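You operate a simulated robot arm through the tools that you are given. There is no shell and no other tool. Be economical: measure what you need, move in short steps, check, and stop when the job is done.

Carry out the task below with a simulated robot arm. There is one attempt and no reset: what you move stays moved.

TASK
Change the compressor's intake filter and run it briefly.
Fine: switch off first, grey filter on the stand, yellow filter in the cup, off again at the end. Set down upright: grey filter, yellow filter.

The check looks at the end state, three seconds after you hand in, the way a careful person would. Anything else that was tipped, shoved, dropped, spilled or broken makes it a failure.

THE ROBOT
A 7-joint arm with a two-finger parallel gripper, hanging from a carriage that runs on a gantry, over the field with the corners [-2213, 1097], [-2221, -183], [79, -197], [87, 1083] (x, y) and turns from -365 to 322 degrees about z. Base frame: it is fixed where the carriage stands at the start and does not move with it; the origin is on the floor, on the carriage's upright axis, x ahead of it, y to its left, z up. Lengths are in mm, angles in degrees, forces in N, time in s.
With the tool pointing down near the work surface it reaches from about 100 to 600 mm from the robot's upright axis, wherever it stands. Its first joint turns from -143.0 to 143.0 degrees. Places, roughly: compressor [1000, -200, 1000]; compressor switch [800, -300, 1000]; intake cup [1000, -300, 1100]; stand top [800, -200, 600]. Payload 1.57 kg.
Tool frame: the origin (TCP) lies between the finger pads and is the grasp point; the fingertips stand 30 mm ahead of it; z points along the fingers, y is the line along which they close. Largest opening 110 mm; finger width 24, thickness 12; the body of the gripper, 48 by 112 mm, starts 78 mm behind the TCP.
Orientation is that of the tool frame in the base frame, as a unit quaternion [w, x, y, z]. With the fingers straight down and closing along the base's y, the tool's x points along the base's -x, its y along +y and its z along -z.

THE INTERFACE
- The arm moves only by the tool nudge_tool. Its argument "moves" is a list that holds one entry, the list of rows, each a list of 7 numbers: the shift along the base's x, y, z in mm, then the turn, a rotation vector about the base's x, y, z in degrees, then the opening, from 0 (shut) to 1 (fully open). In form: [[[x, y, z, rx, ry, rz, gripper], ...]]. A call has 1 to 20 rows; each row shifts and turns the commanded pose from where the row before left it. A row lasts 0.2 s, in which the tool goes at most 50 mm and 8.6 degrees; a call with a longer step from one row to the next is refused whole, and so is a gripper value outside its range. Where a pose cannot be reached the arm comes as near as it can. A force on the tool above 90 N (or 10 N above the force at the start of the call, whichever is more), or a blocked arm, ends the call early, and 0.2 s more pass. Each finger travels about 45 mm/s and halts on what it meets, pressing with about 40 N; the grip force reading is that of the motor and also rises with nothing between the fingers. The clock runs only during rows and for 0.2 s after the last one: add rows that do not move to give the fingers time. It gives the time, the measured TCP pose, the force on the tool (base axes), the opening and the grip force at its end, in the units of the frame above (readings bear some noise), with the torque about the TCP (base axes, N m) and any sound that the robot's microphone picked up.
- Cameras (640 x 400 px; columns grow to the right, rows downward): "scene" is now at [293.1, -14.7, 1750.2]; the picture's right is [-0.20, -0.98, 0.00], its down [-0.77, 0.15, -0.62] and it looks along [0.61, -0.12, -0.78] (base axes); focal length 262 px, centre (320, 200). "wrist" rides on the gripper at [70, 16, -141] in the tool frame; the picture's right is [-0.23, 0.97, 0.00], its down [-0.86, -0.20, -0.48] and it looks along [-0.47, -0.11, 0.88] (tool axes); focal length 222 px, centre (320, 200). There is no depth. A picture from a camera that has moved, and an enlarged one, comes with that camera's place and axes in the base frame and with its lens.
- get_image(camera): a new picture of that camera. The clock stands still meanwhile.
- raise_lower(by): slides the trunk up (or, below 0, down) by that many mm; the arm and the scene camera ride with it, the base frame stays. It gives what a move gives, with no picture.
- base_move(legs): drives the robot by 1 to 6 legs, each [ahead, left, turn to the left] in mm, mm and degrees, along the robot's own axes; the way and the turn of a leg run together, so that a leg with both is an arc; at most 1500 mm and 180 degrees a leg. The arm and the cameras ride along, it lands a little off, and it stops where it bumps. It keeps to its track: a leg is cut to what the track allows. It gives what a move gives.
- pan_tilt(pan, tilt): turns the head with the scene camera to pan (to the left, within 155 degrees either way) and tilt (down, from -29 to 69), counted from straight ahead of the robot. It gives what a move gives.
- inspect(camera, box): a new picture of the part [left, top, right, bottom] of that camera's present view, enlarged. The clock stands still meanwhile.
- finish_job(): hands the job in; it is judged then, once.

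Go step by step. Nothing tells you exact positions but the pictures and the camera data: compare them with the known pose of the tool, close in by small moves and look again before you grip or let go. The budget is 120 turns and 82 pictures, counting those below and the enlarged ones. Unless the task says otherwise, let go and move clear before handing in, and close with one line.

The tools are called after "Request:" by a JSON object that holds its "op" and its "data". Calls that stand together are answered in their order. nudge_tool: Moves the arm, as the interface text tells. Its arguments: {"type":"object","properties":{"moves":{"type":"array","items":{"type":"array","items":{"type":"array","items":{"type":"number"}}}}},"required":["moves"]} The other tools are called the same way: raise_lower (by) slides the trunk up or down; base_move (legs) drives the base; pan_tilt (pan, tilt) turns the head that bears the scene camera; get_image (camera) takes a picture; inspect (camera, box) takes an enlarged picture of a part of a camera's view; finish_job () hands the job in.

At the start:

```text
time: 0.0
tool_pos: [770.5, -161.7, 1296.9]
tool_rot: [0.0, 0.0, 1.0, 0.0]
ft_force: [-0.4, -0.6, 0.5]
moment: [0.0, 0.02, 0.02]
finger_gap: 109.9
finger_force: 0.0
trunk travel left (down, up): [-425.0, 170.0]
robot x, y, heading: [3.0, -0.2, -0.1]
head pan, tilt: [-11.3, 51.4]
```

scene: 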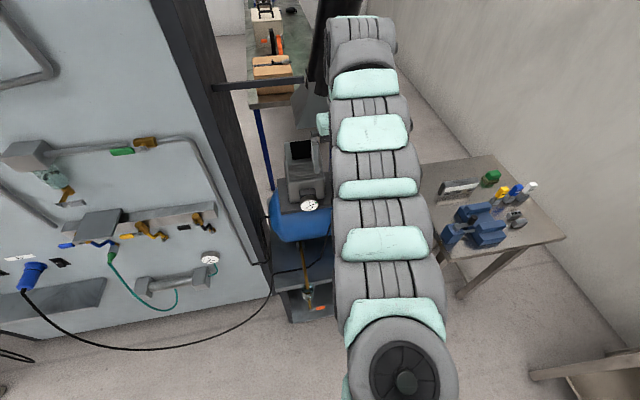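
wrist: 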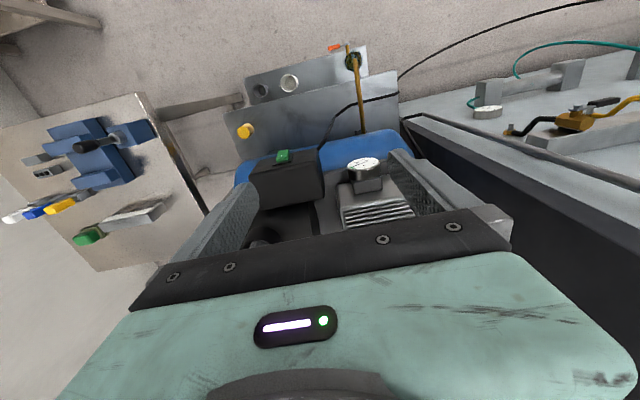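

The arm blocks much of the scene view, and the wrist camera sees the compressor (dark switch box with a green button, gauge) and a stand with a yellow item. I'll look at these enlarged first.

Request:
{"op": "inspect", "data": {"camera": "wrist", "box": [220, 30, 420, 260]}}

Request:
{"op": "inspect", "data": {"camera": "scene", "box": [240, 100, 360, 330]}}

```text
1.74 times, centred on (320, 145) of wrist
camera zoom: at [702.2, -145.9, 1436.2], right [0.23, 0.97, 0.0], down [0.86, -0.2, 0.48], along [0.47, -0.11, -0.88], focal length 386 px, centre (320, 296)
```

zoom: 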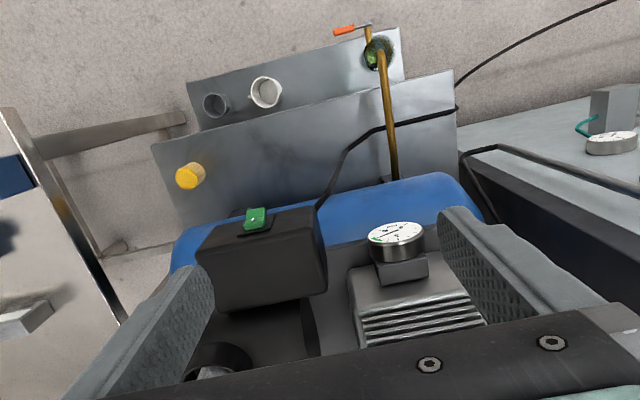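

```text
1.74 times, centred on (300, 215) of scene
camera zoom: at [293.1, -14.7, 1750.2], right [-0.2, -0.98, 0.0], down [-0.77, 0.15, -0.62], along [0.61, -0.12, -0.78], focal length 456 px, centre (355, 174)
```

zoom: 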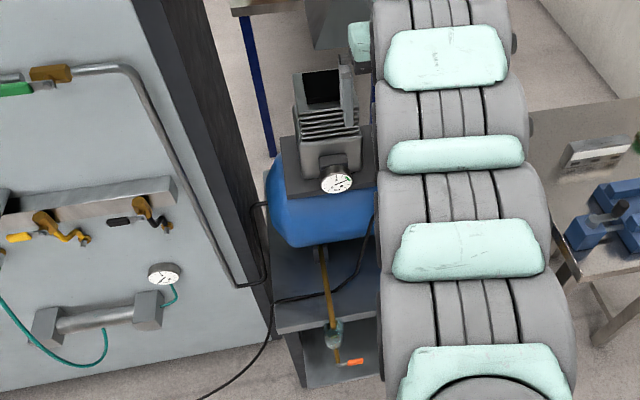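

The yellow filter stands on a step in front of the compressor. I'll pull the tool back to uncover the cup and the switch for the wrist camera.

Request:
{"op": "nudge_tool", "data": {"moves": [[[-40, -25, 0, 0, 0, 0, 1], [-40, -25, 0, 0, 0, 0, 1], [-40, -25, 0, 0, 0, 0, 1], [-40, -25, 0, 0, 0, 0, 1], [-40, -25, 0, 0, 0, 0, 1], [0, 0, 0, 0, 0, 0, 1]]]}}

Request:
{"op": "get_image", "data": {"camera": "wrist"}}

Request:
{"op": "get_image", "data": {"camera": "scene"}}

```text
time: 1.4
tool_pos: [610.2, -286.2, 1289.4]
tool_rot: [-0.002, -0.001, 1.0, 0.002]
ft_force: [-0.7, -0.6, 0.1]
moment: [0.01, 0.0, 0.01]
finger_gap: 109.9
finger_force: 0.1
out of reach, approached as far as the arm can: row 4, 5
trunk travel left (down, up): [-425.0, 170.0]
robot x, y, heading: [-1.2, 0.6, -0.0]
head pan, tilt: [-11.3, 51.4]
```

```text
77 pictures are left
camera wrist: at [541.9, -270.9, 1430.1], right [0.23, 0.97, 0.0], down [0.86, -0.2, 0.47], along [0.46, -0.1, -0.88], focal length 222 px, centre (320, 200)
```

wrist: 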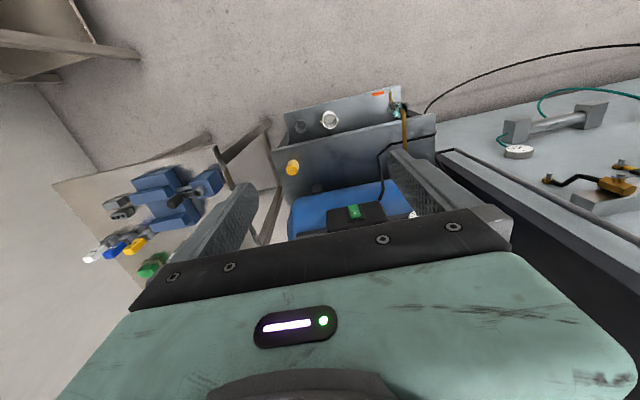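

```text
76 pictures are left
camera scene: at [293.1, -14.7, 1750.2], right [-0.2, -0.98, 0.0], down [-0.77, 0.15, -0.62], along [0.61, -0.12, -0.78], focal length 262 px, centre (320, 200)
```

scene: 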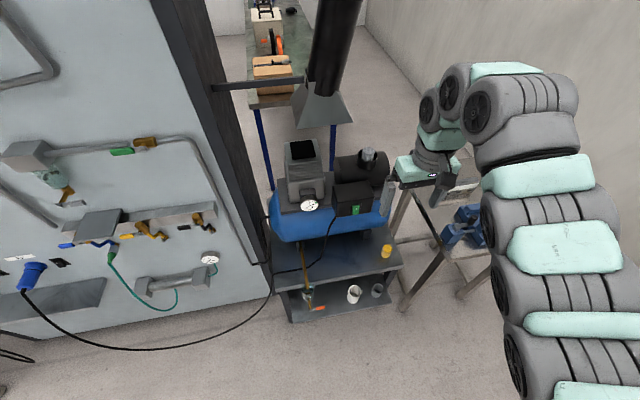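

Now the scene view is clear: cup with filter on the motor, switch box with green button, yellow filter on the upper deck, two containers on the lower shelf. I'll zoom in.

Request:
{"op": "inspect", "data": {"camera": "scene", "box": [270, 135, 410, 225]}}

Request:
{"op": "inspect", "data": {"camera": "scene", "box": [270, 225, 430, 325]}}

Request:
{"op": "inspect", "data": {"camera": "wrist", "box": [270, 80, 450, 240]}}

```text
4.44 times, centred on (340, 180) of scene
camera zoom: at [293.1, -14.7, 1750.2], right [-0.2, -0.98, 0.0], down [-0.77, 0.15, -0.62], along [0.61, -0.12, -0.78], focal length 1165 px, centre (231, 289)
```

zoom: 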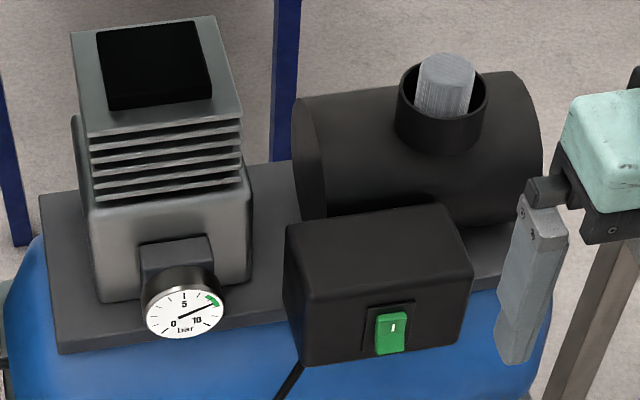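

```text
4.00 times, centred on (350, 275) of scene
camera zoom: at [293.1, -14.7, 1750.2], right [-0.2, -0.98, 0.0], down [-0.77, 0.15, -0.62], along [0.61, -0.12, -0.78], focal length 1048 px, centre (200, -100)
```

zoom: 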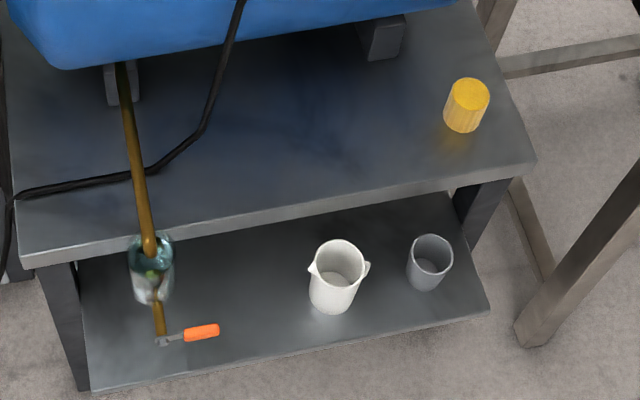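

```text
2.50 times, centred on (360, 160) of wrist
camera zoom: at [541.9, -270.9, 1430.1], right [0.23, 0.97, 0.0], down [0.86, -0.2, 0.47], along [0.46, -0.1, -0.88], focal length 555 px, centre (220, 300)
```

zoom: 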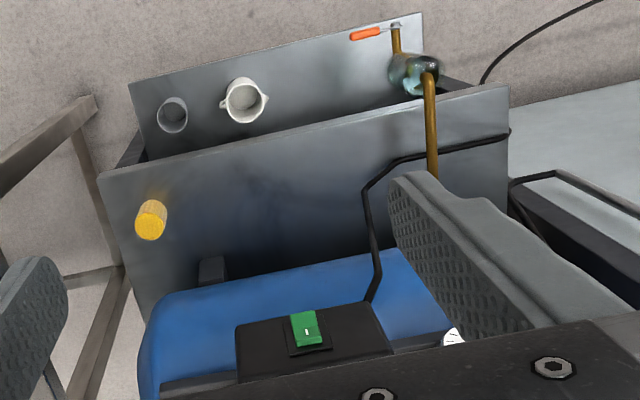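

Estimates: switch ≈ (820,-251,988), grey filter top ≈ (1000,-340,1100), yellow filter ≈ (785,-425, base 620). Looking at the rocker and the gauge closely.

Request:
{"op": "inspect", "data": {"camera": "scene", "box": [335, 192, 375, 217]}}

Request:
{"op": "inspect", "data": {"camera": "wrist", "box": [330, 195, 386, 230]}}

Request:
{"op": "inspect", "data": {"camera": "scene", "box": [340, 135, 396, 170]}}

```text
16.00 times, centred on (355, 204) of scene
camera zoom: at [293.1, -14.7, 1750.2], right [-0.2, -0.98, 0.0], down [-0.77, 0.15, -0.62], along [0.61, -0.12, -0.78], focal length 4193 px, centre (-240, 128)
```

zoom: 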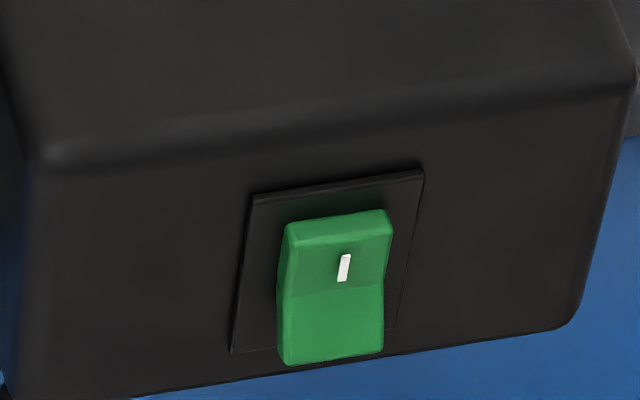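

```text
11.43 times, centred on (358, 212) of wrist
camera zoom: at [541.9, -270.9, 1430.1], right [0.23, 0.97, 0.0], down [0.86, -0.2, 0.47], along [0.46, -0.1, -0.88], focal length 2538 px, centre (-114, 57)
```

zoom: 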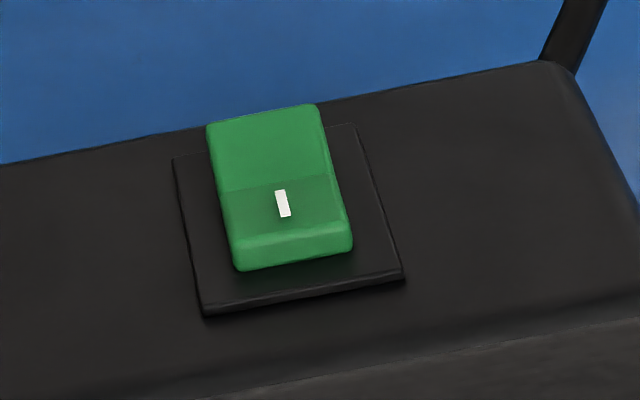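

```text
11.43 times, centred on (368, 152) of scene
camera zoom: at [293.1, -14.7, 1750.2], right [-0.2, -0.98, 0.0], down [-0.77, 0.15, -0.62], along [0.61, -0.12, -0.78], focal length 2995 px, centre (-229, 743)
```

zoom: 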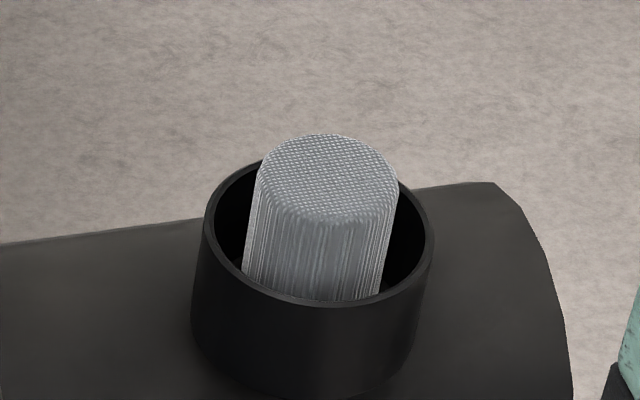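

The rocker's "I" half is pressed in (on), and its lower half sticks out, so switching off means pushing the lower half. The filter stands about 25 mm out of the cup, so I must grip only its top. I'll move the base nearer and use the parallax to find the hood.

Request:
{"op": "base_move", "data": {"legs": [[70, -150, 0]]}}

Request:
{"op": "get_image", "data": {"camera": "scene"}}

Request:
{"op": "get_image", "data": {"camera": "wrist"}}

```text
time: 2.8
tool_pos: [680.4, -435.1, 1288.2]
tool_rot: [-0.001, 0.001, 1.0, 0.001]
ft_force: [-0.8, 0.1, 0.3]
moment: [-0.01, 0.0, -0.02]
finger_gap: 110.1
finger_force: 0.0
trunk travel left (down, up): [-425.0, 170.0]
robot x, y, heading: [71.7, -151.4, -0.1]
head pan, tilt: [-11.3, 51.4]
```

```text
69 pictures are left
camera scene: at [363.1, -164.6, 1750.2], right [-0.2, -0.98, 0.0], down [-0.77, 0.15, -0.62], along [0.61, -0.12, -0.78], focal length 262 px, centre (320, 200)
```

scene: 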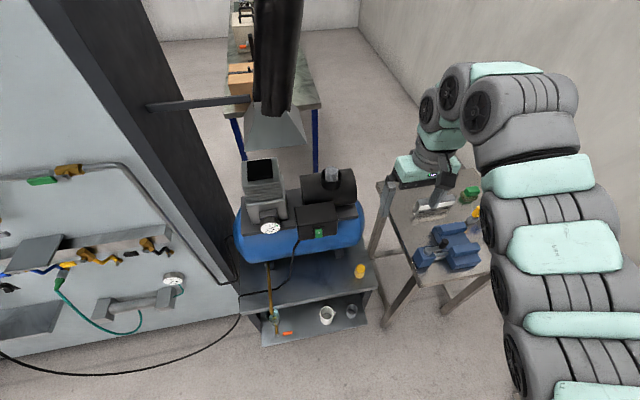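

```text
68 pictures are left
camera wrist: at [612.0, -420.8, 1430.2], right [0.23, 0.97, 0.0], down [0.86, -0.2, 0.47], along [0.46, -0.11, -0.88], focal length 222 px, centre (320, 200)
```

wrist: 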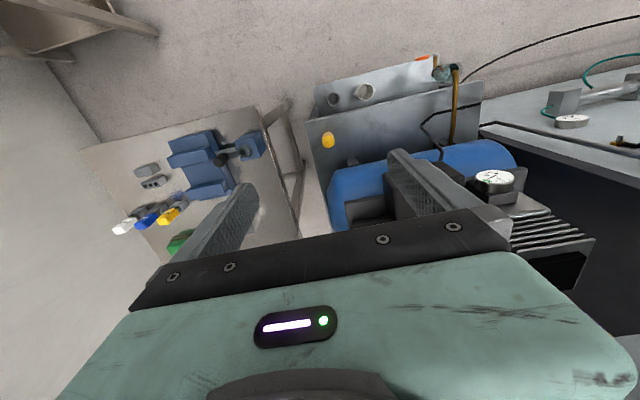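

The hood hangs above the compressor; roughly its front lower edge is at x≈920, y≈-245..-70, z≈1290. I'll measure it better, together with the filters.

Request:
{"op": "inspect", "data": {"camera": "scene", "box": [220, 70, 380, 170]}}

Request:
{"op": "inspect", "data": {"camera": "scene", "box": [290, 160, 390, 290]}}

Request:
{"op": "base_move", "data": {"legs": [[-300, -40, 0]]}}

Request:
{"op": "inspect", "data": {"camera": "scene", "box": [220, 0, 420, 125]}}

Request:
{"op": "inspect", "data": {"camera": "scene", "box": [260, 100, 400, 240]}}

```text
4.00 times, centred on (300, 120) of scene
camera zoom: at [363.1, -164.6, 1750.2], right [-0.2, -0.98, 0.0], down [-0.77, 0.15, -0.62], along [0.61, -0.12, -0.78], focal length 1048 px, centre (400, 520)
```

zoom: 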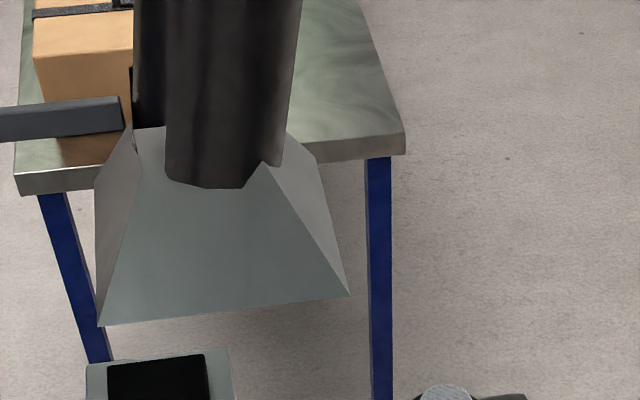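

```text
3.08 times, centred on (340, 225) of scene
camera zoom: at [363.1, -164.6, 1750.2], right [-0.2, -0.98, 0.0], down [-0.77, 0.15, -0.62], along [0.61, -0.12, -0.78], focal length 806 px, centre (258, 123)
```

zoom: 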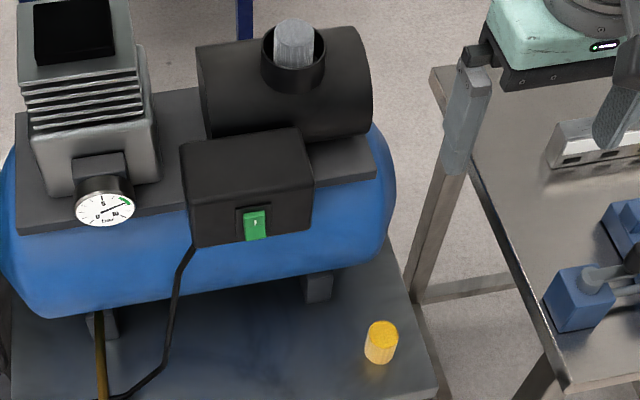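

```text
time: 4.9
tool_pos: [374.5, -473.2, 1290.6]
tool_rot: [-0.002, 0.0, 1.0, 0.001]
ft_force: [0.2, -0.4, 0.9]
moment: [0.01, -0.02, -0.01]
finger_gap: 110.0
finger_force: 0.0
trunk travel left (down, up): [-425.0, 170.0]
robot x, y, heading: [-234.9, -191.0, -0.3]
head pan, tilt: [-11.3, 51.4]
```

```text
3.20 times, centred on (320, 62) of scene
camera zoom: at [57.7, -203.5, 1750.2], right [-0.19, -0.98, 0.0], down [-0.77, 0.15, -0.62], along [0.61, -0.12, -0.78], focal length 839 px, centre (320, 640)
```

zoom: 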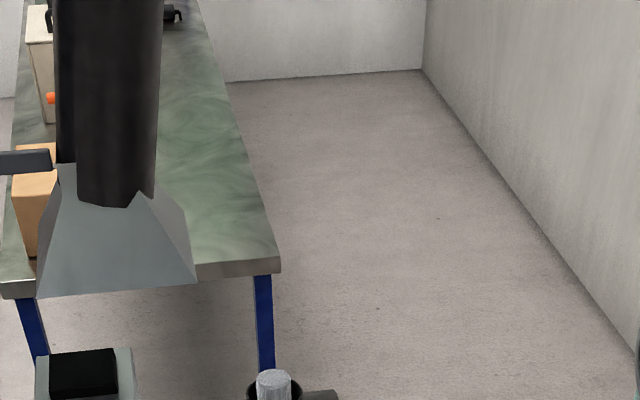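

```text
2.86 times, centred on (330, 170) of scene
camera zoom: at [57.7, -203.5, 1750.2], right [-0.19, -0.98, 0.0], down [-0.77, 0.15, -0.62], along [0.61, -0.12, -0.78], focal length 749 px, centre (291, 286)
```

zoom: 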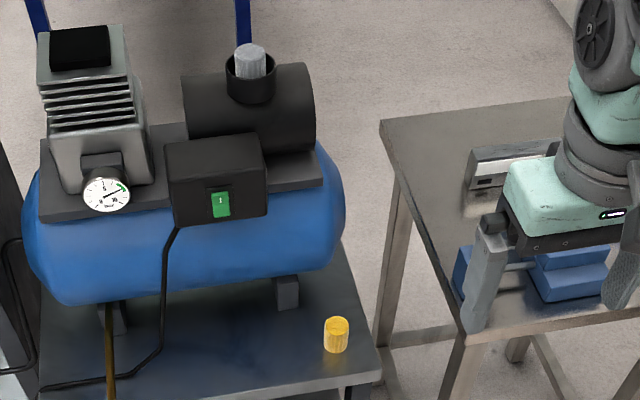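

Triangulated: hood's front-right lower corner (924,-244,1289), grey filter top (965,-327,1131), switch (822,-254,986), yellow filter top (811,-439,651). I'll use a tool tilted about 40° forward so that the wrist stays out in front of the hood; drive up again first and lower the trunk.

Request:
{"op": "base_move", "data": {"legs": [[300, 0, 0]]}}

Request:
{"op": "raise_lower", "data": {"by": -200}}

Request:
{"op": "nudge_tool", "data": {"moves": [[[0, 30, 0, 0, -8, 0, 1], [0, 30, 0, 0, -8, 0, 0.5], [0, 30, 0, 0, -8, 0, 0], [0, 30, 0, 0, -8, 0, 0], [0, 30, 0, 0, -8, 0, 0], [0, 30, 0, 0, 0, 0, 0], [0, 30, 0, 0, 0, 0, 0], [0, 0, 0, 0, 0, 0, 0]]]}}

Request:
{"op": "get_image", "data": {"camera": "scene"}}

Request:
{"op": "get_image", "data": {"camera": "wrist"}}

```text
time: 7.0
tool_pos: [673.1, -474.1, 1289.6]
tool_rot: [-0.002, -0.001, 1.0, 0.002]
ft_force: [-0.6, -0.7, 0.1]
moment: [0.0, -0.01, -0.02]
finger_gap: 109.9
finger_force: 0.0
trunk travel left (down, up): [-425.0, 170.0]
robot x, y, heading: [60.0, -187.0, 0.1]
head pan, tilt: [-11.3, 51.4]
```

```text
time: 9.1
tool_pos: [672.8, -472.2, 1089.2]
tool_rot: [-0.001, -0.001, 1.0, 0.002]
ft_force: [-0.8, 0.5, 0.3]
moment: [0.02, 0.01, -0.01]
finger_gap: 110.3
finger_force: 0.1
trunk travel left (down, up): [-225.0, 370.0]
robot x, y, heading: [64.9, -188.2, -0.0]
head pan, tilt: [-11.3, 51.4]
```

```text
time: 10.9
tool_pos: [684.2, -451.5, 1089.8]
tool_rot: [-0.001, 0.0, 1.0, 0.002]
ft_force: [-1.1, 0.7, -0.5]
moment: [0.0, 0.02, 0.0]
finger_gap: 0.0
finger_force: 17.0
out of reach, approached as far as the arm can: row 1, 2, 3, 4, 5, 6, 7
trunk travel left (down, up): [-225.0, 370.0]
robot x, y, heading: [66.2, -191.5, 0.2]
head pan, tilt: [-11.3, 51.4]
```

```text
63 pictures are left
camera scene: at [355.6, -202.7, 1550.2], right [-0.19, -0.98, 0.0], down [-0.77, 0.15, -0.62], along [0.61, -0.12, -0.78], focal length 262 px, centre (320, 200)
```

scene: 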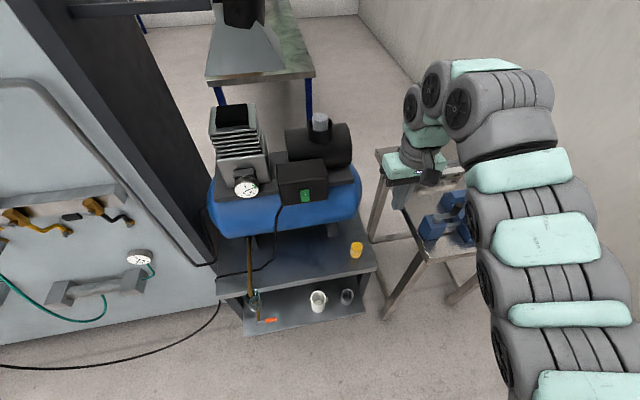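

```text
62 pictures are left
camera wrist: at [617.0, -436.1, 1230.5], right [0.23, 0.97, 0.01], down [0.86, -0.2, 0.48], along [0.46, -0.1, -0.88], focal length 222 px, centre (320, 200)
```

wrist: 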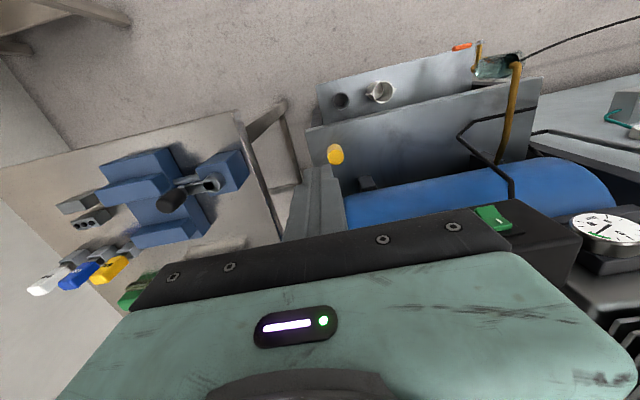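

The arm sits at its inner limit at this height, so I'll go outward and down first, then sideways, then tilt.

Request:
{"op": "nudge_tool", "data": {"moves": [[[30, 0, -10, 0, 0, 0, 0], [30, 0, -20, 0, 0, 0, 0], [0, 33, -20, 0, 0, 0, 0], [0, 33, 0, 0, 0, 0, 0], [0, 33, 0, 0, 0, 0, 0], [0, 33, 0, 0, 0, 0, 0], [0, 33, 0, 0, 0, 0, 0], [0, 32, 0, 0, 0, 0, 0], [0, 0, 0, 0, 0, 0, 0]]]}}

```text
time: 12.9
tool_pos: [745.5, -328.2, 1038.4]
tool_rot: [-0.002, -0.001, 1.0, 0.003]
ft_force: [-0.1, -0.9, -0.7]
moment: [0.01, 0.01, -0.01]
finger_gap: 0.1
finger_force: 21.3
out of reach, approached as far as the arm can: row 6, 7, 8
trunk travel left (down, up): [-225.0, 370.0]
robot x, y, heading: [65.0, -186.4, 0.1]
head pan, tilt: [-11.3, 51.4]
```

It's limited sideways here, but I can use the base's turn for that. Testing whether the forward tilt works here.

Request:
{"op": "nudge_tool", "data": {"moves": [[[0, 0, 0, 0, -8, 0, 0], [0, 0, 0, 0, -8, 0, 0], [0, 0, 0, 0, -8, 0, 0], [0, 0, 0, 0, -8, 0, 0], [0, 0, 0, 0, -8, 0, 0], [0, 0, 0, 0, 0, 0, 0]]]}}

Request:
{"op": "get_image", "data": {"camera": "scene"}}

```text
time: 14.3
tool_pos: [745.5, -329.7, 1039.0]
tool_rot: [-0.003, -0.001, 1.0, 0.003]
ft_force: [1.2, -0.2, -0.6]
moment: [-0.01, -0.02, 0.02]
finger_gap: 0.0
finger_force: 20.7
out of reach, approached as far as the arm can: row 1, 2, 3, 4, 5
trunk travel left (down, up): [-225.0, 370.0]
robot x, y, heading: [57.2, -188.7, 0.1]
head pan, tilt: [-11.3, 51.4]
```

```text
61 pictures are left
camera scene: at [355.6, -202.7, 1550.2], right [-0.19, -0.98, 0.0], down [-0.77, 0.15, -0.62], along [0.61, -0.12, -0.78], focal length 262 px, centre (320, 200)
```

scene: 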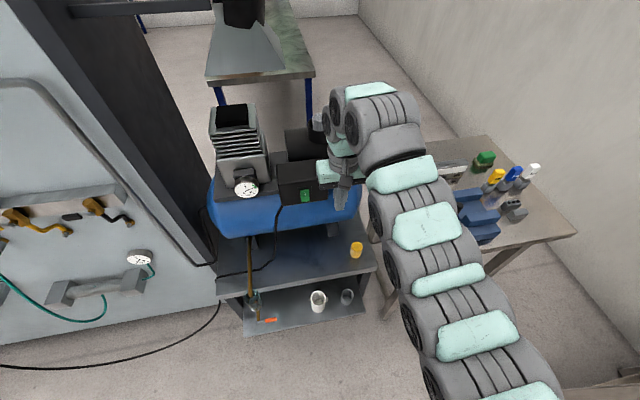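

The arm is probably on a boundary; I'll step off it outward and rightward, and try tilting by one small step at a time.

Request:
{"op": "nudge_tool", "data": {"moves": [[[20, -40, 0, 0, 0, 0, 0], [20, -40, 0, 0, 0, 0, 0], [0, 0, 0, 0, 0, 0, 0]]]}}

Request:
{"op": "nudge_tool", "data": {"moves": [[[0, 0, 0, 0, -8, 0, 0], [0, 0, 0, 0, -8, 0, 0], [0, 0, 0, 0, 0, 0, 0]]]}}

```text
time: 15.1
tool_pos: [787.5, -409.3, 1037.7]
tool_rot: [-0.002, -0.002, 1.0, 0.002]
ft_force: [0.7, 0.2, -0.3]
moment: [0.01, 0.02, -0.01]
finger_gap: 0.0
finger_force: 21.1
trunk travel left (down, up): [-225.0, 370.0]
robot x, y, heading: [62.2, -189.0, 0.2]
head pan, tilt: [-11.3, 51.4]
```

```text
time: 15.9
tool_pos: [786.6, -407.7, 1039.1]
tool_rot: [0.137, -0.001, 0.991, 0.002]
ft_force: [-0.2, 0.8, 0.3]
moment: [-0.03, 0.01, 0.0]
finger_gap: 0.0
finger_force: 21.8
trunk travel left (down, up): [-225.0, 370.0]
robot x, y, heading: [60.7, -190.8, 0.1]
head pan, tilt: [-11.3, 51.4]
```

Tilting works away from the boundary. Continuing to 40°.

Request:
{"op": "nudge_tool", "data": {"moves": [[[0, 0, 0, 0, -8, 0, 0], [0, 0, 0, 0, -8, 0, 0], [0, 0, 0, 0, -8, 0, 0], [0, 0, 0, 0, 0, 0, 0]]]}}

Request:
{"op": "nudge_tool", "data": {"moves": [[[-20, 20, 0, 0, 0, 0, 0], [-20, 30, 0, 0, 0, 0, 0], [0, 30, 0, 0, 0, 0, 0], [0, 30, 0, 0, 0, 0, 0], [0, 30, 0, 0, 0, 0, 0], [0, 13, 0, 0, 0, 0, 0], [0, 0, 0, 0, 0, 0, 0]]]}}

```text
time: 16.9
tool_pos: [794.7, -412.7, 1036.8]
tool_rot: [0.34, -0.003, 0.94, 0.001]
ft_force: [-0.7, 0.2, 0.5]
moment: [-0.02, -0.03, -0.06]
finger_gap: 0.1
finger_force: 21.3
out of reach, approached as far as the arm can: row 1
trunk travel left (down, up): [-225.0, 370.0]
robot x, y, heading: [66.9, -185.5, 0.3]
head pan, tilt: [-11.3, 51.4]
```

```text
time: 18.5
tool_pos: [755.8, -257.7, 1037.0]
tool_rot: [0.34, -0.002, 0.941, 0.002]
ft_force: [-0.3, 0.5, 0.4]
moment: [0.01, -0.01, 0.02]
finger_gap: 0.2
finger_force: 20.8
trunk travel left (down, up): [-225.0, 370.0]
robot x, y, heading: [59.9, -190.5, 0.2]
head pan, tilt: [-11.3, 51.4]
```

Now at (756,-258,1037), tilted 40°, without limits. Looking before approaching the rocker.

Request:
{"op": "get_image", "data": {"camera": "wrist"}}

Request:
{"op": "get_image", "data": {"camera": "scene"}}

```text
60 pictures are left
camera wrist: at [612.5, -242.9, 1100.3], right [0.17, 0.97, 0.15], down [0.35, -0.2, 0.91], along [0.92, -0.1, -0.38], focal length 222 px, centre (320, 200)
```

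wrist: 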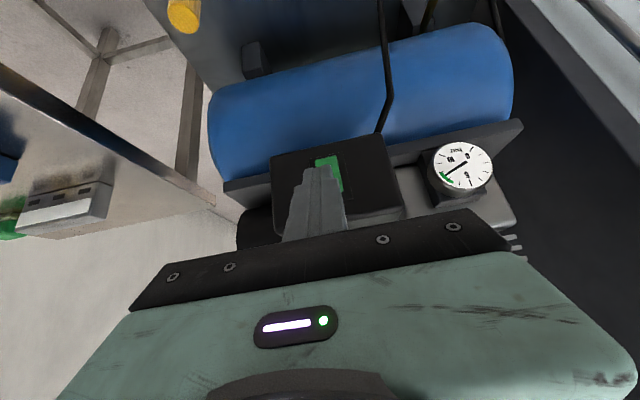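

```text
59 pictures are left
camera scene: at [355.6, -202.6, 1550.2], right [-0.19, -0.98, 0.0], down [-0.77, 0.15, -0.62], along [0.61, -0.12, -0.78], focal length 262 px, centre (320, 200)
```

scene: 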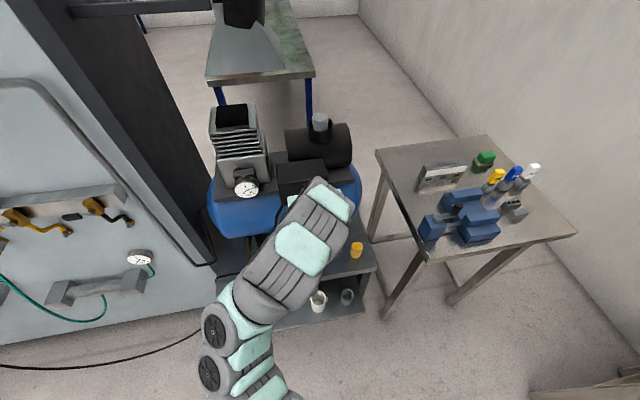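

Request:
{"op": "inspect", "data": {"camera": "wrist", "box": [260, 120, 400, 208]}}

```text
4.55 times, centred on (330, 164) of wrist
camera zoom: at [612.5, -242.9, 1100.3], right [0.17, 0.97, 0.15], down [0.35, -0.2, 0.91], along [0.92, -0.1, -0.38], focal length 1010 px, centre (274, 364)
```

zoom: 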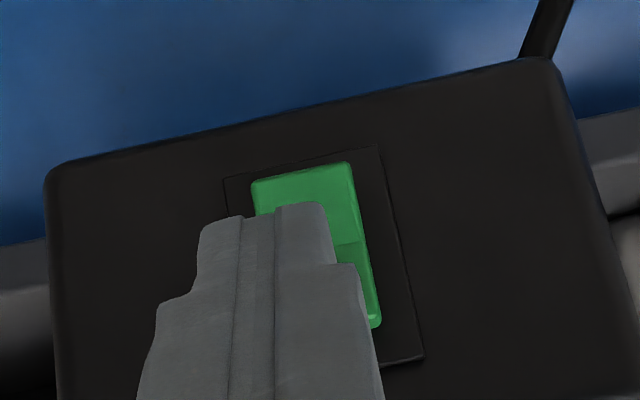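

Rocker spans z≈968–1008 at y≈-250, x≈820. I'll descend in front of it, then push the lower half with the fingertip.

Request:
{"op": "nudge_tool", "data": {"moves": [[[0, 4, -25, 0, 0, 0, 0], [0, 4, -23, 0, 0, 0, 0], [12, 0, 0, 0, 0, 0, 0], [0, 0, 0, 0, 0, 0, 0]]]}}

Request:
{"op": "inspect", "data": {"camera": "wrist", "box": [260, 100, 400, 188]}}

```text
time: 19.5
tool_pos: [767.8, -249.9, 988.6]
tool_rot: [0.34, -0.002, 0.94, 0.002]
ft_force: [0.0, 0.8, 0.5]
moment: [-0.02, 0.0, 0.0]
finger_gap: 0.0
finger_force: 21.7
trunk travel left (down, up): [-225.0, 370.0]
robot x, y, heading: [62.1, -188.7, 0.2]
head pan, tilt: [-11.3, 51.4]
```

```text
4.55 times, centred on (330, 144) of wrist
camera zoom: at [625.0, -234.8, 1051.3], right [0.17, 0.97, 0.15], down [0.35, -0.2, 0.91], along [0.92, -0.1, -0.38], focal length 1010 px, centre (274, 454)
```

zoom: 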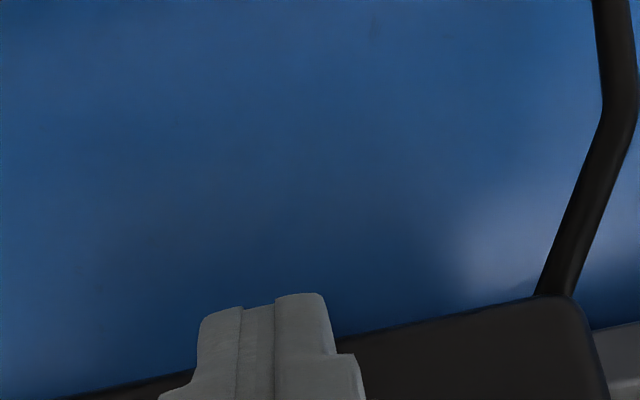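

Request:
{"op": "nudge_tool", "data": {"moves": [[[5, 0, 0, 0, 0, 0, 0], [5, 0, 0, 0, 0, 0, 0], [4, 0, 0, 0, 0, 0, 0], [4, 0, 0, 0, 0, 0, 0], [4, 0, 0, 0, 0, 0, 0], [3, 0, 0, 0, 0, 0, 0]]]}}

```text
time: 20.9
tool_pos: [790.5, -251.7, 988.5]
tool_rot: [0.34, -0.001, 0.94, 0.002]
ft_force: [-10.1, 0.9, 3.7]
moment: [-0.01, 0.05, -0.04]
finger_gap: 0.0
finger_force: 21.4
trunk travel left (down, up): [-225.0, 370.0]
robot x, y, heading: [64.0, -188.7, -0.1]
head pan, tilt: [-11.3, 51.4]
```

Contact at x≈790 with 10 N. Pushing on in small steps.

Request:
{"op": "nudge_tool", "data": {"moves": [[[2, 0, 0, 0, 0, 0, 0], [2, 0, 0, 0, 0, 0, 0], [2, 0, 0, 0, 0, 0, 0], [0, 0, 0, 0, 0, 0, 0]]]}}

```text
time: 21.9
tool_pos: [791.5, -252.4, 986.1]
tool_rot: [0.336, -0.001, 0.942, 0.002]
ft_force: [-48.7, -1.4, 16.4]
moment: [0.07, 0.29, -0.03]
finger_gap: 0.0
finger_force: 21.5
trunk travel left (down, up): [-225.0, 370.0]
robot x, y, heading: [64.8, -192.9, 0.2]
head pan, tilt: [-11.3, 51.4]
```

Request:
{"op": "nudge_tool", "data": {"moves": [[[-12, 0, 0, 0, 0, 0, 0], [-18, 0, 20, 0, 0, 0, 0], [-5, 0, 35, 0, 0, 0, 0], [0, 0, 0, 0, 0, 0, 0]]]}}

Request:
{"op": "inspect", "data": {"camera": "wrist", "box": [260, 120, 400, 208]}}

```text
time: 22.9
tool_pos: [761.4, -252.7, 1045.9]
tool_rot: [0.34, -0.002, 0.941, 0.002]
ft_force: [-0.3, -0.2, -0.2]
moment: [0.0, 0.03, 0.01]
finger_gap: 0.0
finger_force: 21.3
trunk travel left (down, up): [-225.0, 370.0]
robot x, y, heading: [65.6, -185.3, -0.0]
head pan, tilt: [-11.3, 51.4]
```

```text
4.55 times, centred on (330, 164) of wrist
camera zoom: at [619.0, -237.1, 1109.7], right [0.17, 0.97, 0.15], down [0.35, -0.2, 0.91], along [0.92, -0.1, -0.38], focal length 1010 px, centre (274, 364)
```

zoom: 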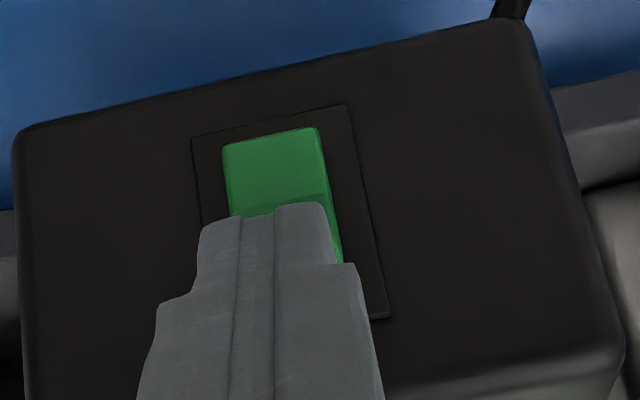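

Request:
{"op": "nudge_tool", "data": {"moves": [[[0, -35, 20, 0, 0, 0, 0], [0, -35, 10, 0, 0, 0, 0], [0, 0, 0, 0, 0, 0, 0]]]}}

Request:
{"op": "inspect", "data": {"camera": "wrist", "box": [320, 80, 460, 180]}}

```text
time: 23.7
tool_pos: [761.5, -322.3, 1075.7]
tool_rot: [0.34, -0.002, 0.94, 0.001]
ft_force: [0.0, 0.3, -0.4]
moment: [0.02, 0.01, 0.01]
finger_gap: 0.1
finger_force: 21.5
trunk travel left (down, up): [-225.0, 370.0]
robot x, y, heading: [62.3, -186.9, 0.1]
head pan, tilt: [-11.3, 51.4]
```

```text
4.00 times, centred on (390, 130) of wrist
camera zoom: at [619.0, -307.1, 1139.2], right [0.17, 0.97, 0.15], down [0.35, -0.2, 0.91], along [0.92, -0.1, -0.38], focal length 888 px, centre (40, 480)
```

zoom: 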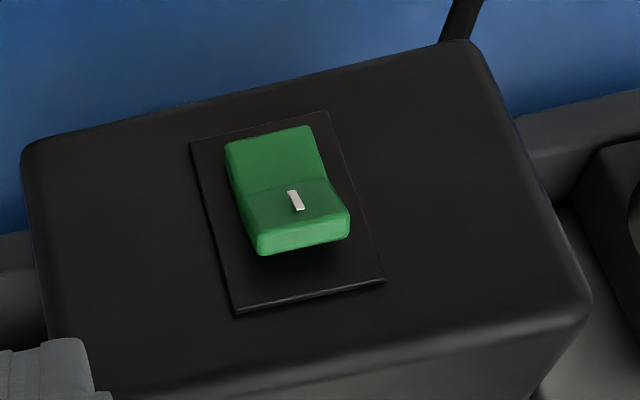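

The lower half is pressed now: the compressor is off. Next I go to a hover over the grey filter with open fingers.

Request:
{"op": "nudge_tool", "data": {"moves": [[[0, 0, 40, 0, 0, 0, 0.3], [0, 0, 45, 0, 0, 0, 0.6], [0, 0, 45, 0, 0, 0, 0.75], [40, 0, 0, 0, 0, 0, 0.75], [40, 0, 0, 0, 0, 0, 0.75], [40, -5, 0, 0, 0, 0, 0.75], [0, 0, 0, 0, 0, 0, 0.75]]]}}

Request:
{"op": "get_image", "data": {"camera": "wrist"}}

Request:
{"op": "get_image", "data": {"camera": "scene"}}

```text
time: 25.1
tool_pos: [902.1, -301.7, 1126.7]
tool_rot: [0.338, 0.005, 0.941, -0.002]
ft_force: [-4.8, -1.9, 2.2]
moment: [-0.1, 0.02, -0.29]
finger_gap: 83.6
finger_force: 1.1
out of reach, approached as far as the arm can: row 1, 2, 3
trunk travel left (down, up): [-225.0, 370.0]
robot x, y, heading: [61.5, -191.7, -0.2]
head pan, tilt: [-11.3, 51.4]
stopped in row 6: the force on the tool passed its limit (the readings are from after the stop); the commanded pose is now the measured one
```

```text
54 pictures are left
camera wrist: at [760.4, -284.3, 1190.8], right [0.19, 0.97, 0.14], down [0.35, -0.2, 0.91], along [0.92, -0.12, -0.38], focal length 222 px, centre (320, 200)
```

wrist: 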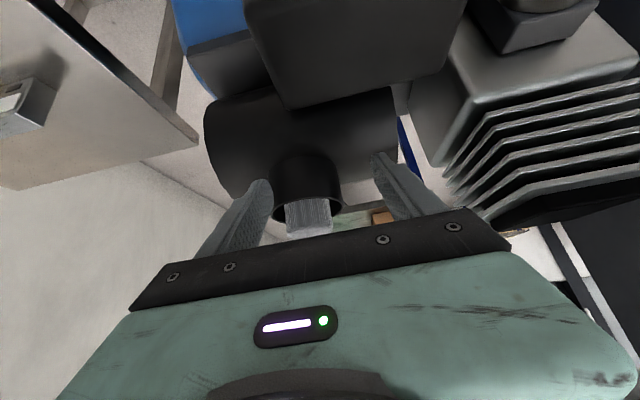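

```text
53 pictures are left
camera scene: at [354.0, -202.7, 1549.8], right [-0.19, -0.98, 0.0], down [-0.77, 0.15, -0.62], along [0.61, -0.12, -0.78], focal length 262 px, centre (320, 200)
```

scene: 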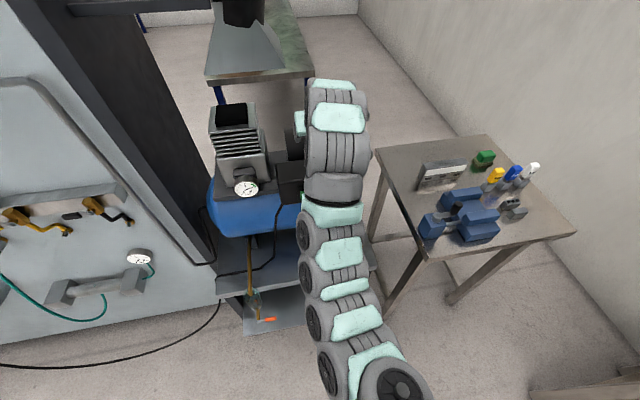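

The rise was out of reach, so the finger touched the cup rim; filter and cup still look in place. Backing out, then gaining height with the trunk.

Request:
{"op": "nudge_tool", "data": {"moves": [[[-20, 0, 0, 0, 0, 0, 0.75], [-30, 0, 0, 0, 0, 0, 0.75], [0, 0, 0, 0, 0, 0, 0.75]]]}}

Request:
{"op": "raise_lower", "data": {"by": 120}}

Request:
{"op": "inspect", "data": {"camera": "wrist", "box": [200, 60, 460, 240]}}

```text
time: 25.9
tool_pos: [854.9, -300.2, 1128.0]
tool_rot: [0.337, 0.003, 0.941, -0.001]
ft_force: [-0.8, 0.6, 0.7]
moment: [0.01, -0.02, -0.01]
finger_gap: 82.5
finger_force: 0.0
trunk travel left (down, up): [-225.0, 370.0]
robot x, y, heading: [57.1, -187.6, 0.1]
head pan, tilt: [-11.3, 51.4]
```

```text
time: 27.4
tool_pos: [854.4, -300.4, 1247.7]
tool_rot: [0.339, 0.005, 0.941, -0.002]
ft_force: [0.0, 0.6, 0.3]
moment: [-0.02, -0.02, 0.03]
finger_gap: 82.3
finger_force: 0.1
trunk travel left (down, up): [-345.0, 250.0]
robot x, y, heading: [62.6, -185.8, 0.3]
head pan, tilt: [-11.3, 51.4]
```

```text
2.22 times, centred on (330, 150) of wrist
camera zoom: at [713.0, -283.8, 1311.1], right [0.18, 0.97, 0.15], down [0.35, -0.2, 0.91], along [0.92, -0.12, -0.38], focal length 494 px, centre (298, 311)
```

zoom: 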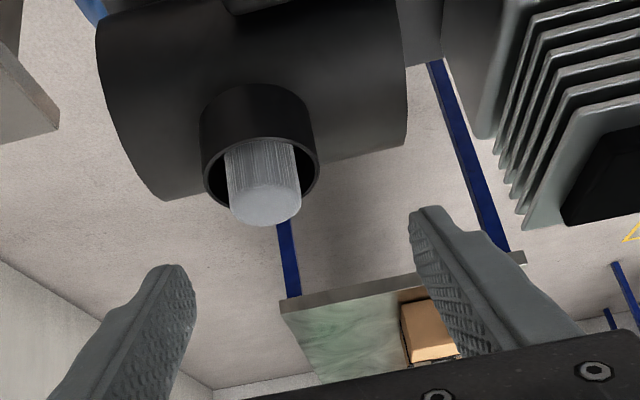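

The filter and cup are centred at about (968,-327), rim z≈1105. Hovering above it now.

Request:
{"op": "nudge_tool", "data": {"moves": [[[0, -27, 0, 0, 0, 0, 0.75], [0, 0, -20, 0, 0, 0, 0.75], [0, 0, -20, 0, 0, 0, 0.75], [30, 0, 0, 0, 0, 0, 0.75], [30, 0, 0, 0, 0, 0, 0.75], [0, 0, 0, 0, 0, 0, 0.75]]]}}

```text
time: 28.8
tool_pos: [916.3, -326.0, 1209.1]
tool_rot: [0.338, 0.004, 0.941, -0.001]
ft_force: [1.0, 0.7, 0.8]
moment: [0.0, 0.04, 0.01]
finger_gap: 82.6
finger_force: 0.0
trunk travel left (down, up): [-345.0, 250.0]
robot x, y, heading: [58.8, -186.1, 0.1]
head pan, tilt: [-11.3, 51.4]
```

Request:
{"op": "nudge_tool", "data": {"moves": [[[19, 0, 0, 0, 0, 0, 0.75], [18, 0, 0, 0, 0, 0, 0.75], [0, 0, -20, 0, 0, 0, 0.75], [0, 0, 0, 0, 0, 0, 0.75]]]}}

Request:
{"op": "inspect", "data": {"camera": "wrist", "box": [200, 100, 460, 260]}}

Request:
{"op": "get_image", "data": {"camera": "scene"}}

```text
time: 29.8
tool_pos: [953.3, -328.8, 1189.0]
tool_rot: [0.338, 0.004, 0.941, -0.002]
ft_force: [0.9, -1.2, -0.2]
moment: [-0.03, -0.01, -0.01]
finger_gap: 82.3
finger_force: 0.1
trunk travel left (down, up): [-345.0, 250.0]
robot x, y, heading: [61.7, -183.4, 0.0]
head pan, tilt: [-11.3, 51.4]
```

```text
2.46 times, centred on (330, 180) of wrist
camera zoom: at [810.9, -310.9, 1253.1], right [0.18, 0.97, 0.15], down [0.35, -0.2, 0.91], along [0.92, -0.12, -0.38], focal length 547 px, centre (295, 249)
```

zoom: 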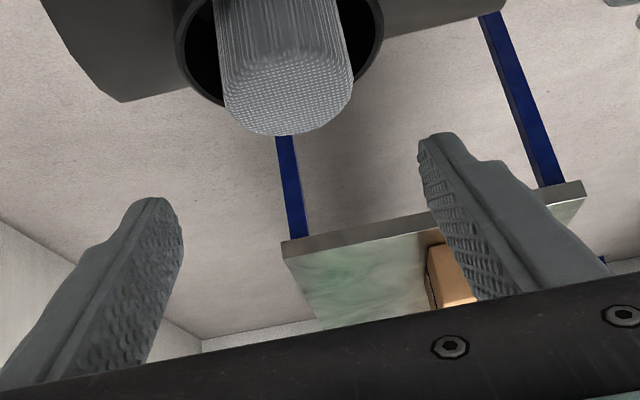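

```text
50 pictures are left
camera scene: at [355.3, -202.7, 1670.2], right [-0.19, -0.98, 0.0], down [-0.77, 0.15, -0.62], along [0.61, -0.12, -0.78], focal length 262 px, centre (320, 200)
```

scene: 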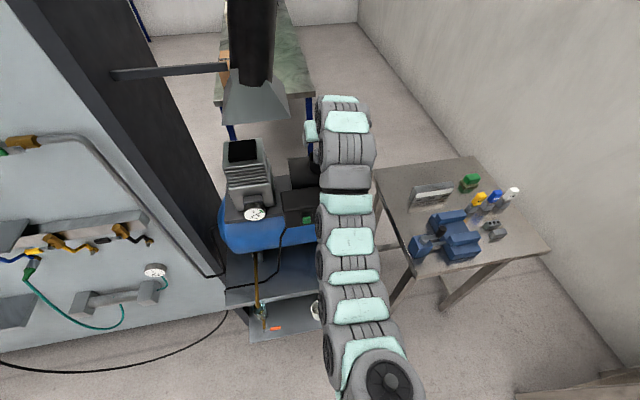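

Aligned over the filter at (966,-326). Lowering to z≈1141 so the fingertips stay just above the rim.

Request:
{"op": "nudge_tool", "data": {"moves": [[[0, 2, -15, 0, 0, 0, 0.75], [0, 0, -15, 0, 0, 0, 0.7], [0, 0, -12, 0, 0, 0, 0.65], [0, 0, -5, 0, 0, 0, 0.6], [0, 0, 0, 0, 0, 0, 0.6]]]}}

Request:
{"op": "inspect", "data": {"camera": "wrist", "box": [200, 100, 460, 260]}}

```text
time: 31.2
tool_pos: [953.8, -324.2, 1149.8]
tool_rot: [0.346, 0.003, 0.938, -0.001]
ft_force: [-11.1, 2.5, 17.3]
moment: [0.66, 0.21, 0.46]
finger_gap: 67.7
finger_force: 1.2
trunk travel left (down, up): [-345.0, 250.0]
robot x, y, heading: [62.9, -187.3, 0.2]
head pan, tilt: [-11.3, 51.4]
stopped in row 5: the force on the tool passed its limit (the readings are from after the stop); the commanded pose is now the measured one
```

```text
2.46 times, centred on (330, 180) of wrist
camera zoom: at [810.1, -308.1, 1210.8], right [0.18, 0.97, 0.15], down [0.34, -0.2, 0.92], along [0.92, -0.11, -0.37], focal length 547 px, centre (295, 249)
```

zoom: 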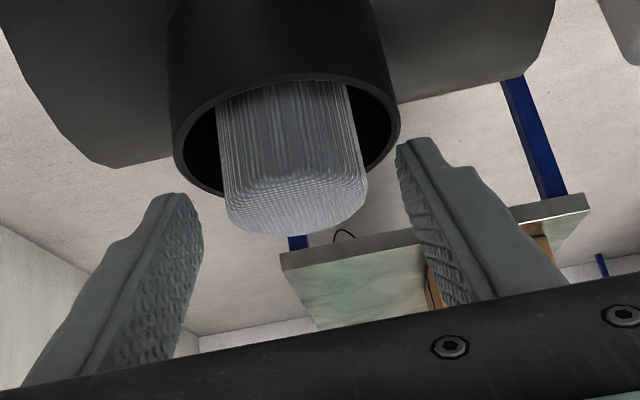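

Something touched the +y finger at z≈1150, a little earlier than I expected. I'll ease up, narrow the gap, shift +4 in x and probe down gently.

Request:
{"op": "nudge_tool", "data": {"moves": [[[0, 0, 8, 0, 0, 0, 0.55], [4, -2, 0, 0, 0, 0, 0.53], [0, 0, 0, 0, 0, 0, 0.53]]]}}

Request:
{"op": "inspect", "data": {"camera": "wrist", "box": [250, 110, 410, 210]}}

```text
time: 32.0
tool_pos: [957.0, -328.1, 1156.2]
tool_rot: [0.343, 0.004, 0.939, -0.001]
ft_force: [-0.3, 0.1, 0.0]
moment: [-0.01, 0.01, -0.02]
finger_gap: 58.4
finger_force: 0.0
trunk travel left (down, up): [-345.0, 250.0]
robot x, y, heading: [56.8, -188.2, -0.3]
head pan, tilt: [-11.3, 51.4]
```

```text
4.00 times, centred on (330, 160) of wrist
camera zoom: at [813.3, -311.4, 1217.7], right [0.18, 0.97, 0.15], down [0.34, -0.2, 0.92], along [0.92, -0.11, -0.37], focal length 888 px, centre (280, 360)
```

zoom: 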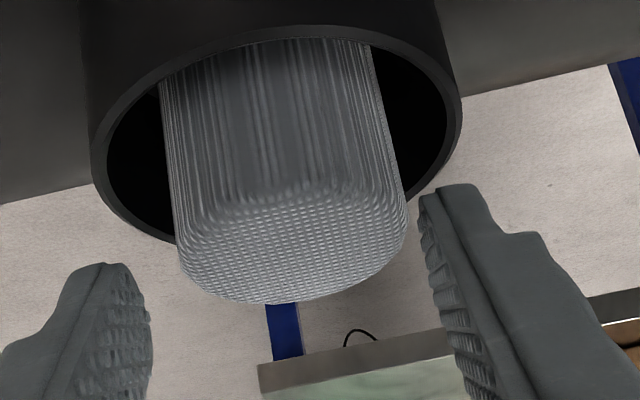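

Request:
{"op": "nudge_tool", "data": {"moves": [[[0, 1, -4, 0, 0, 0, 0.53], [0, 0, -4, 0, 0, 0, 0.53], [0, 0, -3, 0, 0, 0, 0.53], [0, 0, -3, 0, 0, 0, 0.53], [0, 0, 0, 0, 0, 0, 0.53]]]}}

Request:
{"op": "inspect", "data": {"camera": "wrist", "box": [250, 110, 410, 210]}}

```text
time: 33.2
tool_pos: [957.6, -327.4, 1148.4]
tool_rot: [0.348, 0.003, 0.937, -0.002]
ft_force: [-54.2, 1.4, 68.0]
moment: [2.39, 0.83, 1.84]
finger_gap: 58.4
finger_force: 0.3
trunk travel left (down, up): [-345.0, 250.0]
robot x, y, heading: [60.7, -189.1, 0.2]
head pan, tilt: [-11.3, 51.4]
```

```text
4.00 times, centred on (330, 160) of wrist
camera zoom: at [813.3, -310.8, 1208.9], right [0.18, 0.97, 0.15], down [0.33, -0.2, 0.92], along [0.93, -0.12, -0.36], focal length 888 px, centre (280, 360)
```

zoom: 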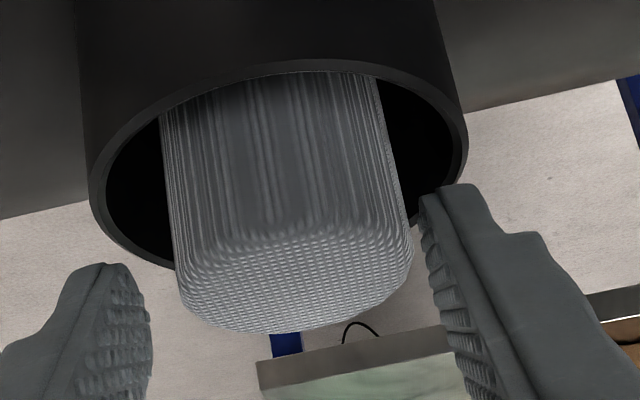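

The stop is reproducible: contact with the rim under the +y fingertip at z≈1118. That still leaves ~12 mm of filter to grip, so I'll ease up 1–2 mm and close.

Request:
{"op": "nudge_tool", "data": {"moves": [[[0, 2, 6, 0, 0, 0, 0.53], [0, 0, 0, 0, 0, 0, 0.48], [0, 0, 0, 0, 0, 0, 0.44], [0, 0, 0, 0, 0, 0, 0.4], [0, 0, 0, 0, 0, 0, 0.38], [0, 0, 0, 0, 0, 0, 0.36]]]}}

Request:
{"op": "inspect", "data": {"camera": "wrist", "box": [250, 110, 410, 210]}}

```text
time: 34.6
tool_pos: [958.6, -326.5, 1147.8]
tool_rot: [0.344, 0.004, 0.939, -0.003]
ft_force: [1.9, -10.0, 15.4]
moment: [0.46, -0.26, -0.13]
finger_gap: 56.3
finger_force: 9.3
trunk travel left (down, up): [-345.0, 250.0]
robot x, y, heading: [60.0, -193.0, -0.2]
head pan, tilt: [-11.3, 51.4]
```

```text
4.00 times, centred on (330, 160) of wrist
camera zoom: at [814.6, -309.8, 1210.7], right [0.18, 0.97, 0.14], down [0.34, -0.2, 0.92], along [0.92, -0.12, -0.37], focal length 888 px, centre (280, 360)
```

zoom: 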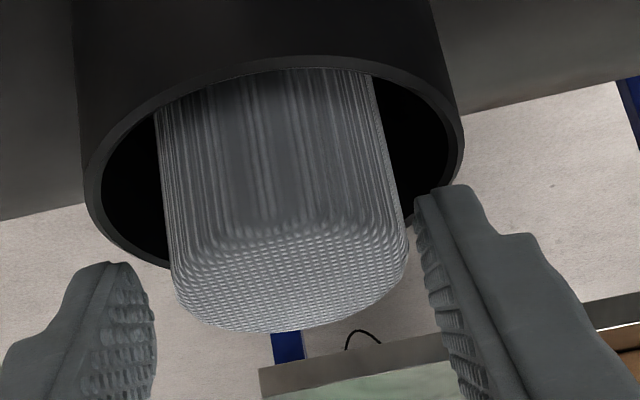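

I was still pressing on the rim (the command was lower than measured), which hinders closing. Raising 4 mm, then closing.

Request:
{"op": "nudge_tool", "data": {"moves": [[[0, 0, 4, 0, 0, 0, 0.5], [0, 0, 0, 0, 0, 0, 0.46], [0, 0, 0, 0, 0, 0, 0.43], [0, 0, 0, 0, 0, 0, 0.4], [0, 0, 0, 0, 0, 0, 0.38], [0, 0, 0, 0, 0, 0, 0.38]]]}}

Request:
{"op": "inspect", "data": {"camera": "wrist", "box": [250, 110, 410, 210]}}

```text
time: 36.0
tool_pos: [955.6, -325.0, 1151.5]
tool_rot: [0.344, 0.004, 0.939, -0.001]
ft_force: [-0.1, -0.1, -0.8]
moment: [0.02, 0.01, -0.03]
finger_gap: 43.1
finger_force: 2.7
trunk travel left (down, up): [-345.0, 250.0]
robot x, y, heading: [59.8, -188.4, 0.2]
head pan, tilt: [-11.3, 51.4]
```

```text
4.00 times, centred on (330, 160) of wrist
camera zoom: at [812.8, -307.4, 1213.4], right [0.18, 0.97, 0.15], down [0.34, -0.2, 0.92], along [0.92, -0.11, -0.37], focal length 888 px, centre (280, 360)
```

zoom: 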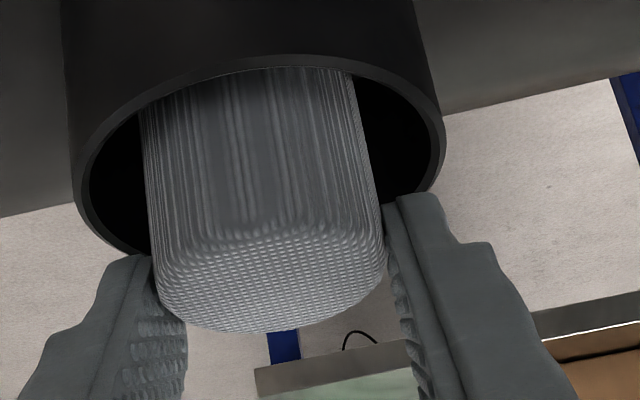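

Fingers now touch both sides of the filter. Closing firmly, then a small trial lift.

Request:
{"op": "nudge_tool", "data": {"moves": [[[0, 0, 0, 0, 0, 0, 0.25], [0, 0, 0, 0, 0, 0, 0.25], [0, 0, 0, 0, 0, 0, 0.25], [0, 0, 5, 0, 0, 0, 0.25], [0, 0, 5, 0, 0, 0, 0.25], [0, 0, 0, 0, 0, 0, 0.25]]]}}

Request:
{"op": "inspect", "data": {"camera": "wrist", "box": [250, 110, 410, 210]}}

```text
time: 37.4
tool_pos: [955.4, -324.5, 1159.8]
tool_rot: [0.344, 0.003, 0.939, -0.001]
ft_force: [0.1, 0.1, 0.1]
moment: [-0.01, -0.01, -0.01]
finger_gap: 38.8
finger_force: 39.7
trunk travel left (down, up): [-345.0, 250.0]
robot x, y, heading: [62.8, -189.6, 0.2]
head pan, tilt: [-11.3, 51.4]
```

```text
4.00 times, centred on (330, 160) of wrist
camera zoom: at [812.4, -307.4, 1222.7], right [0.18, 0.97, 0.15], down [0.34, -0.2, 0.92], along [0.92, -0.11, -0.37], focal length 888 px, centre (280, 360)
```

zoom: 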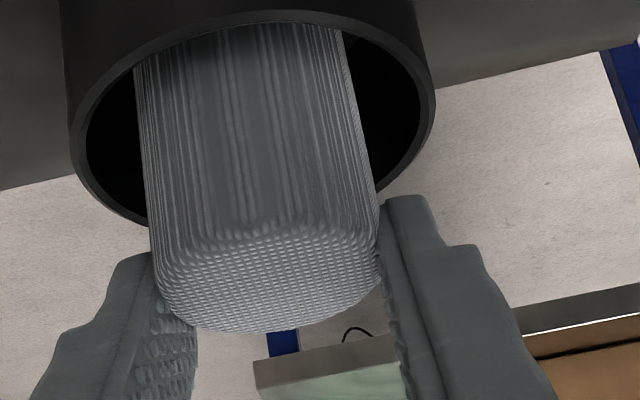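

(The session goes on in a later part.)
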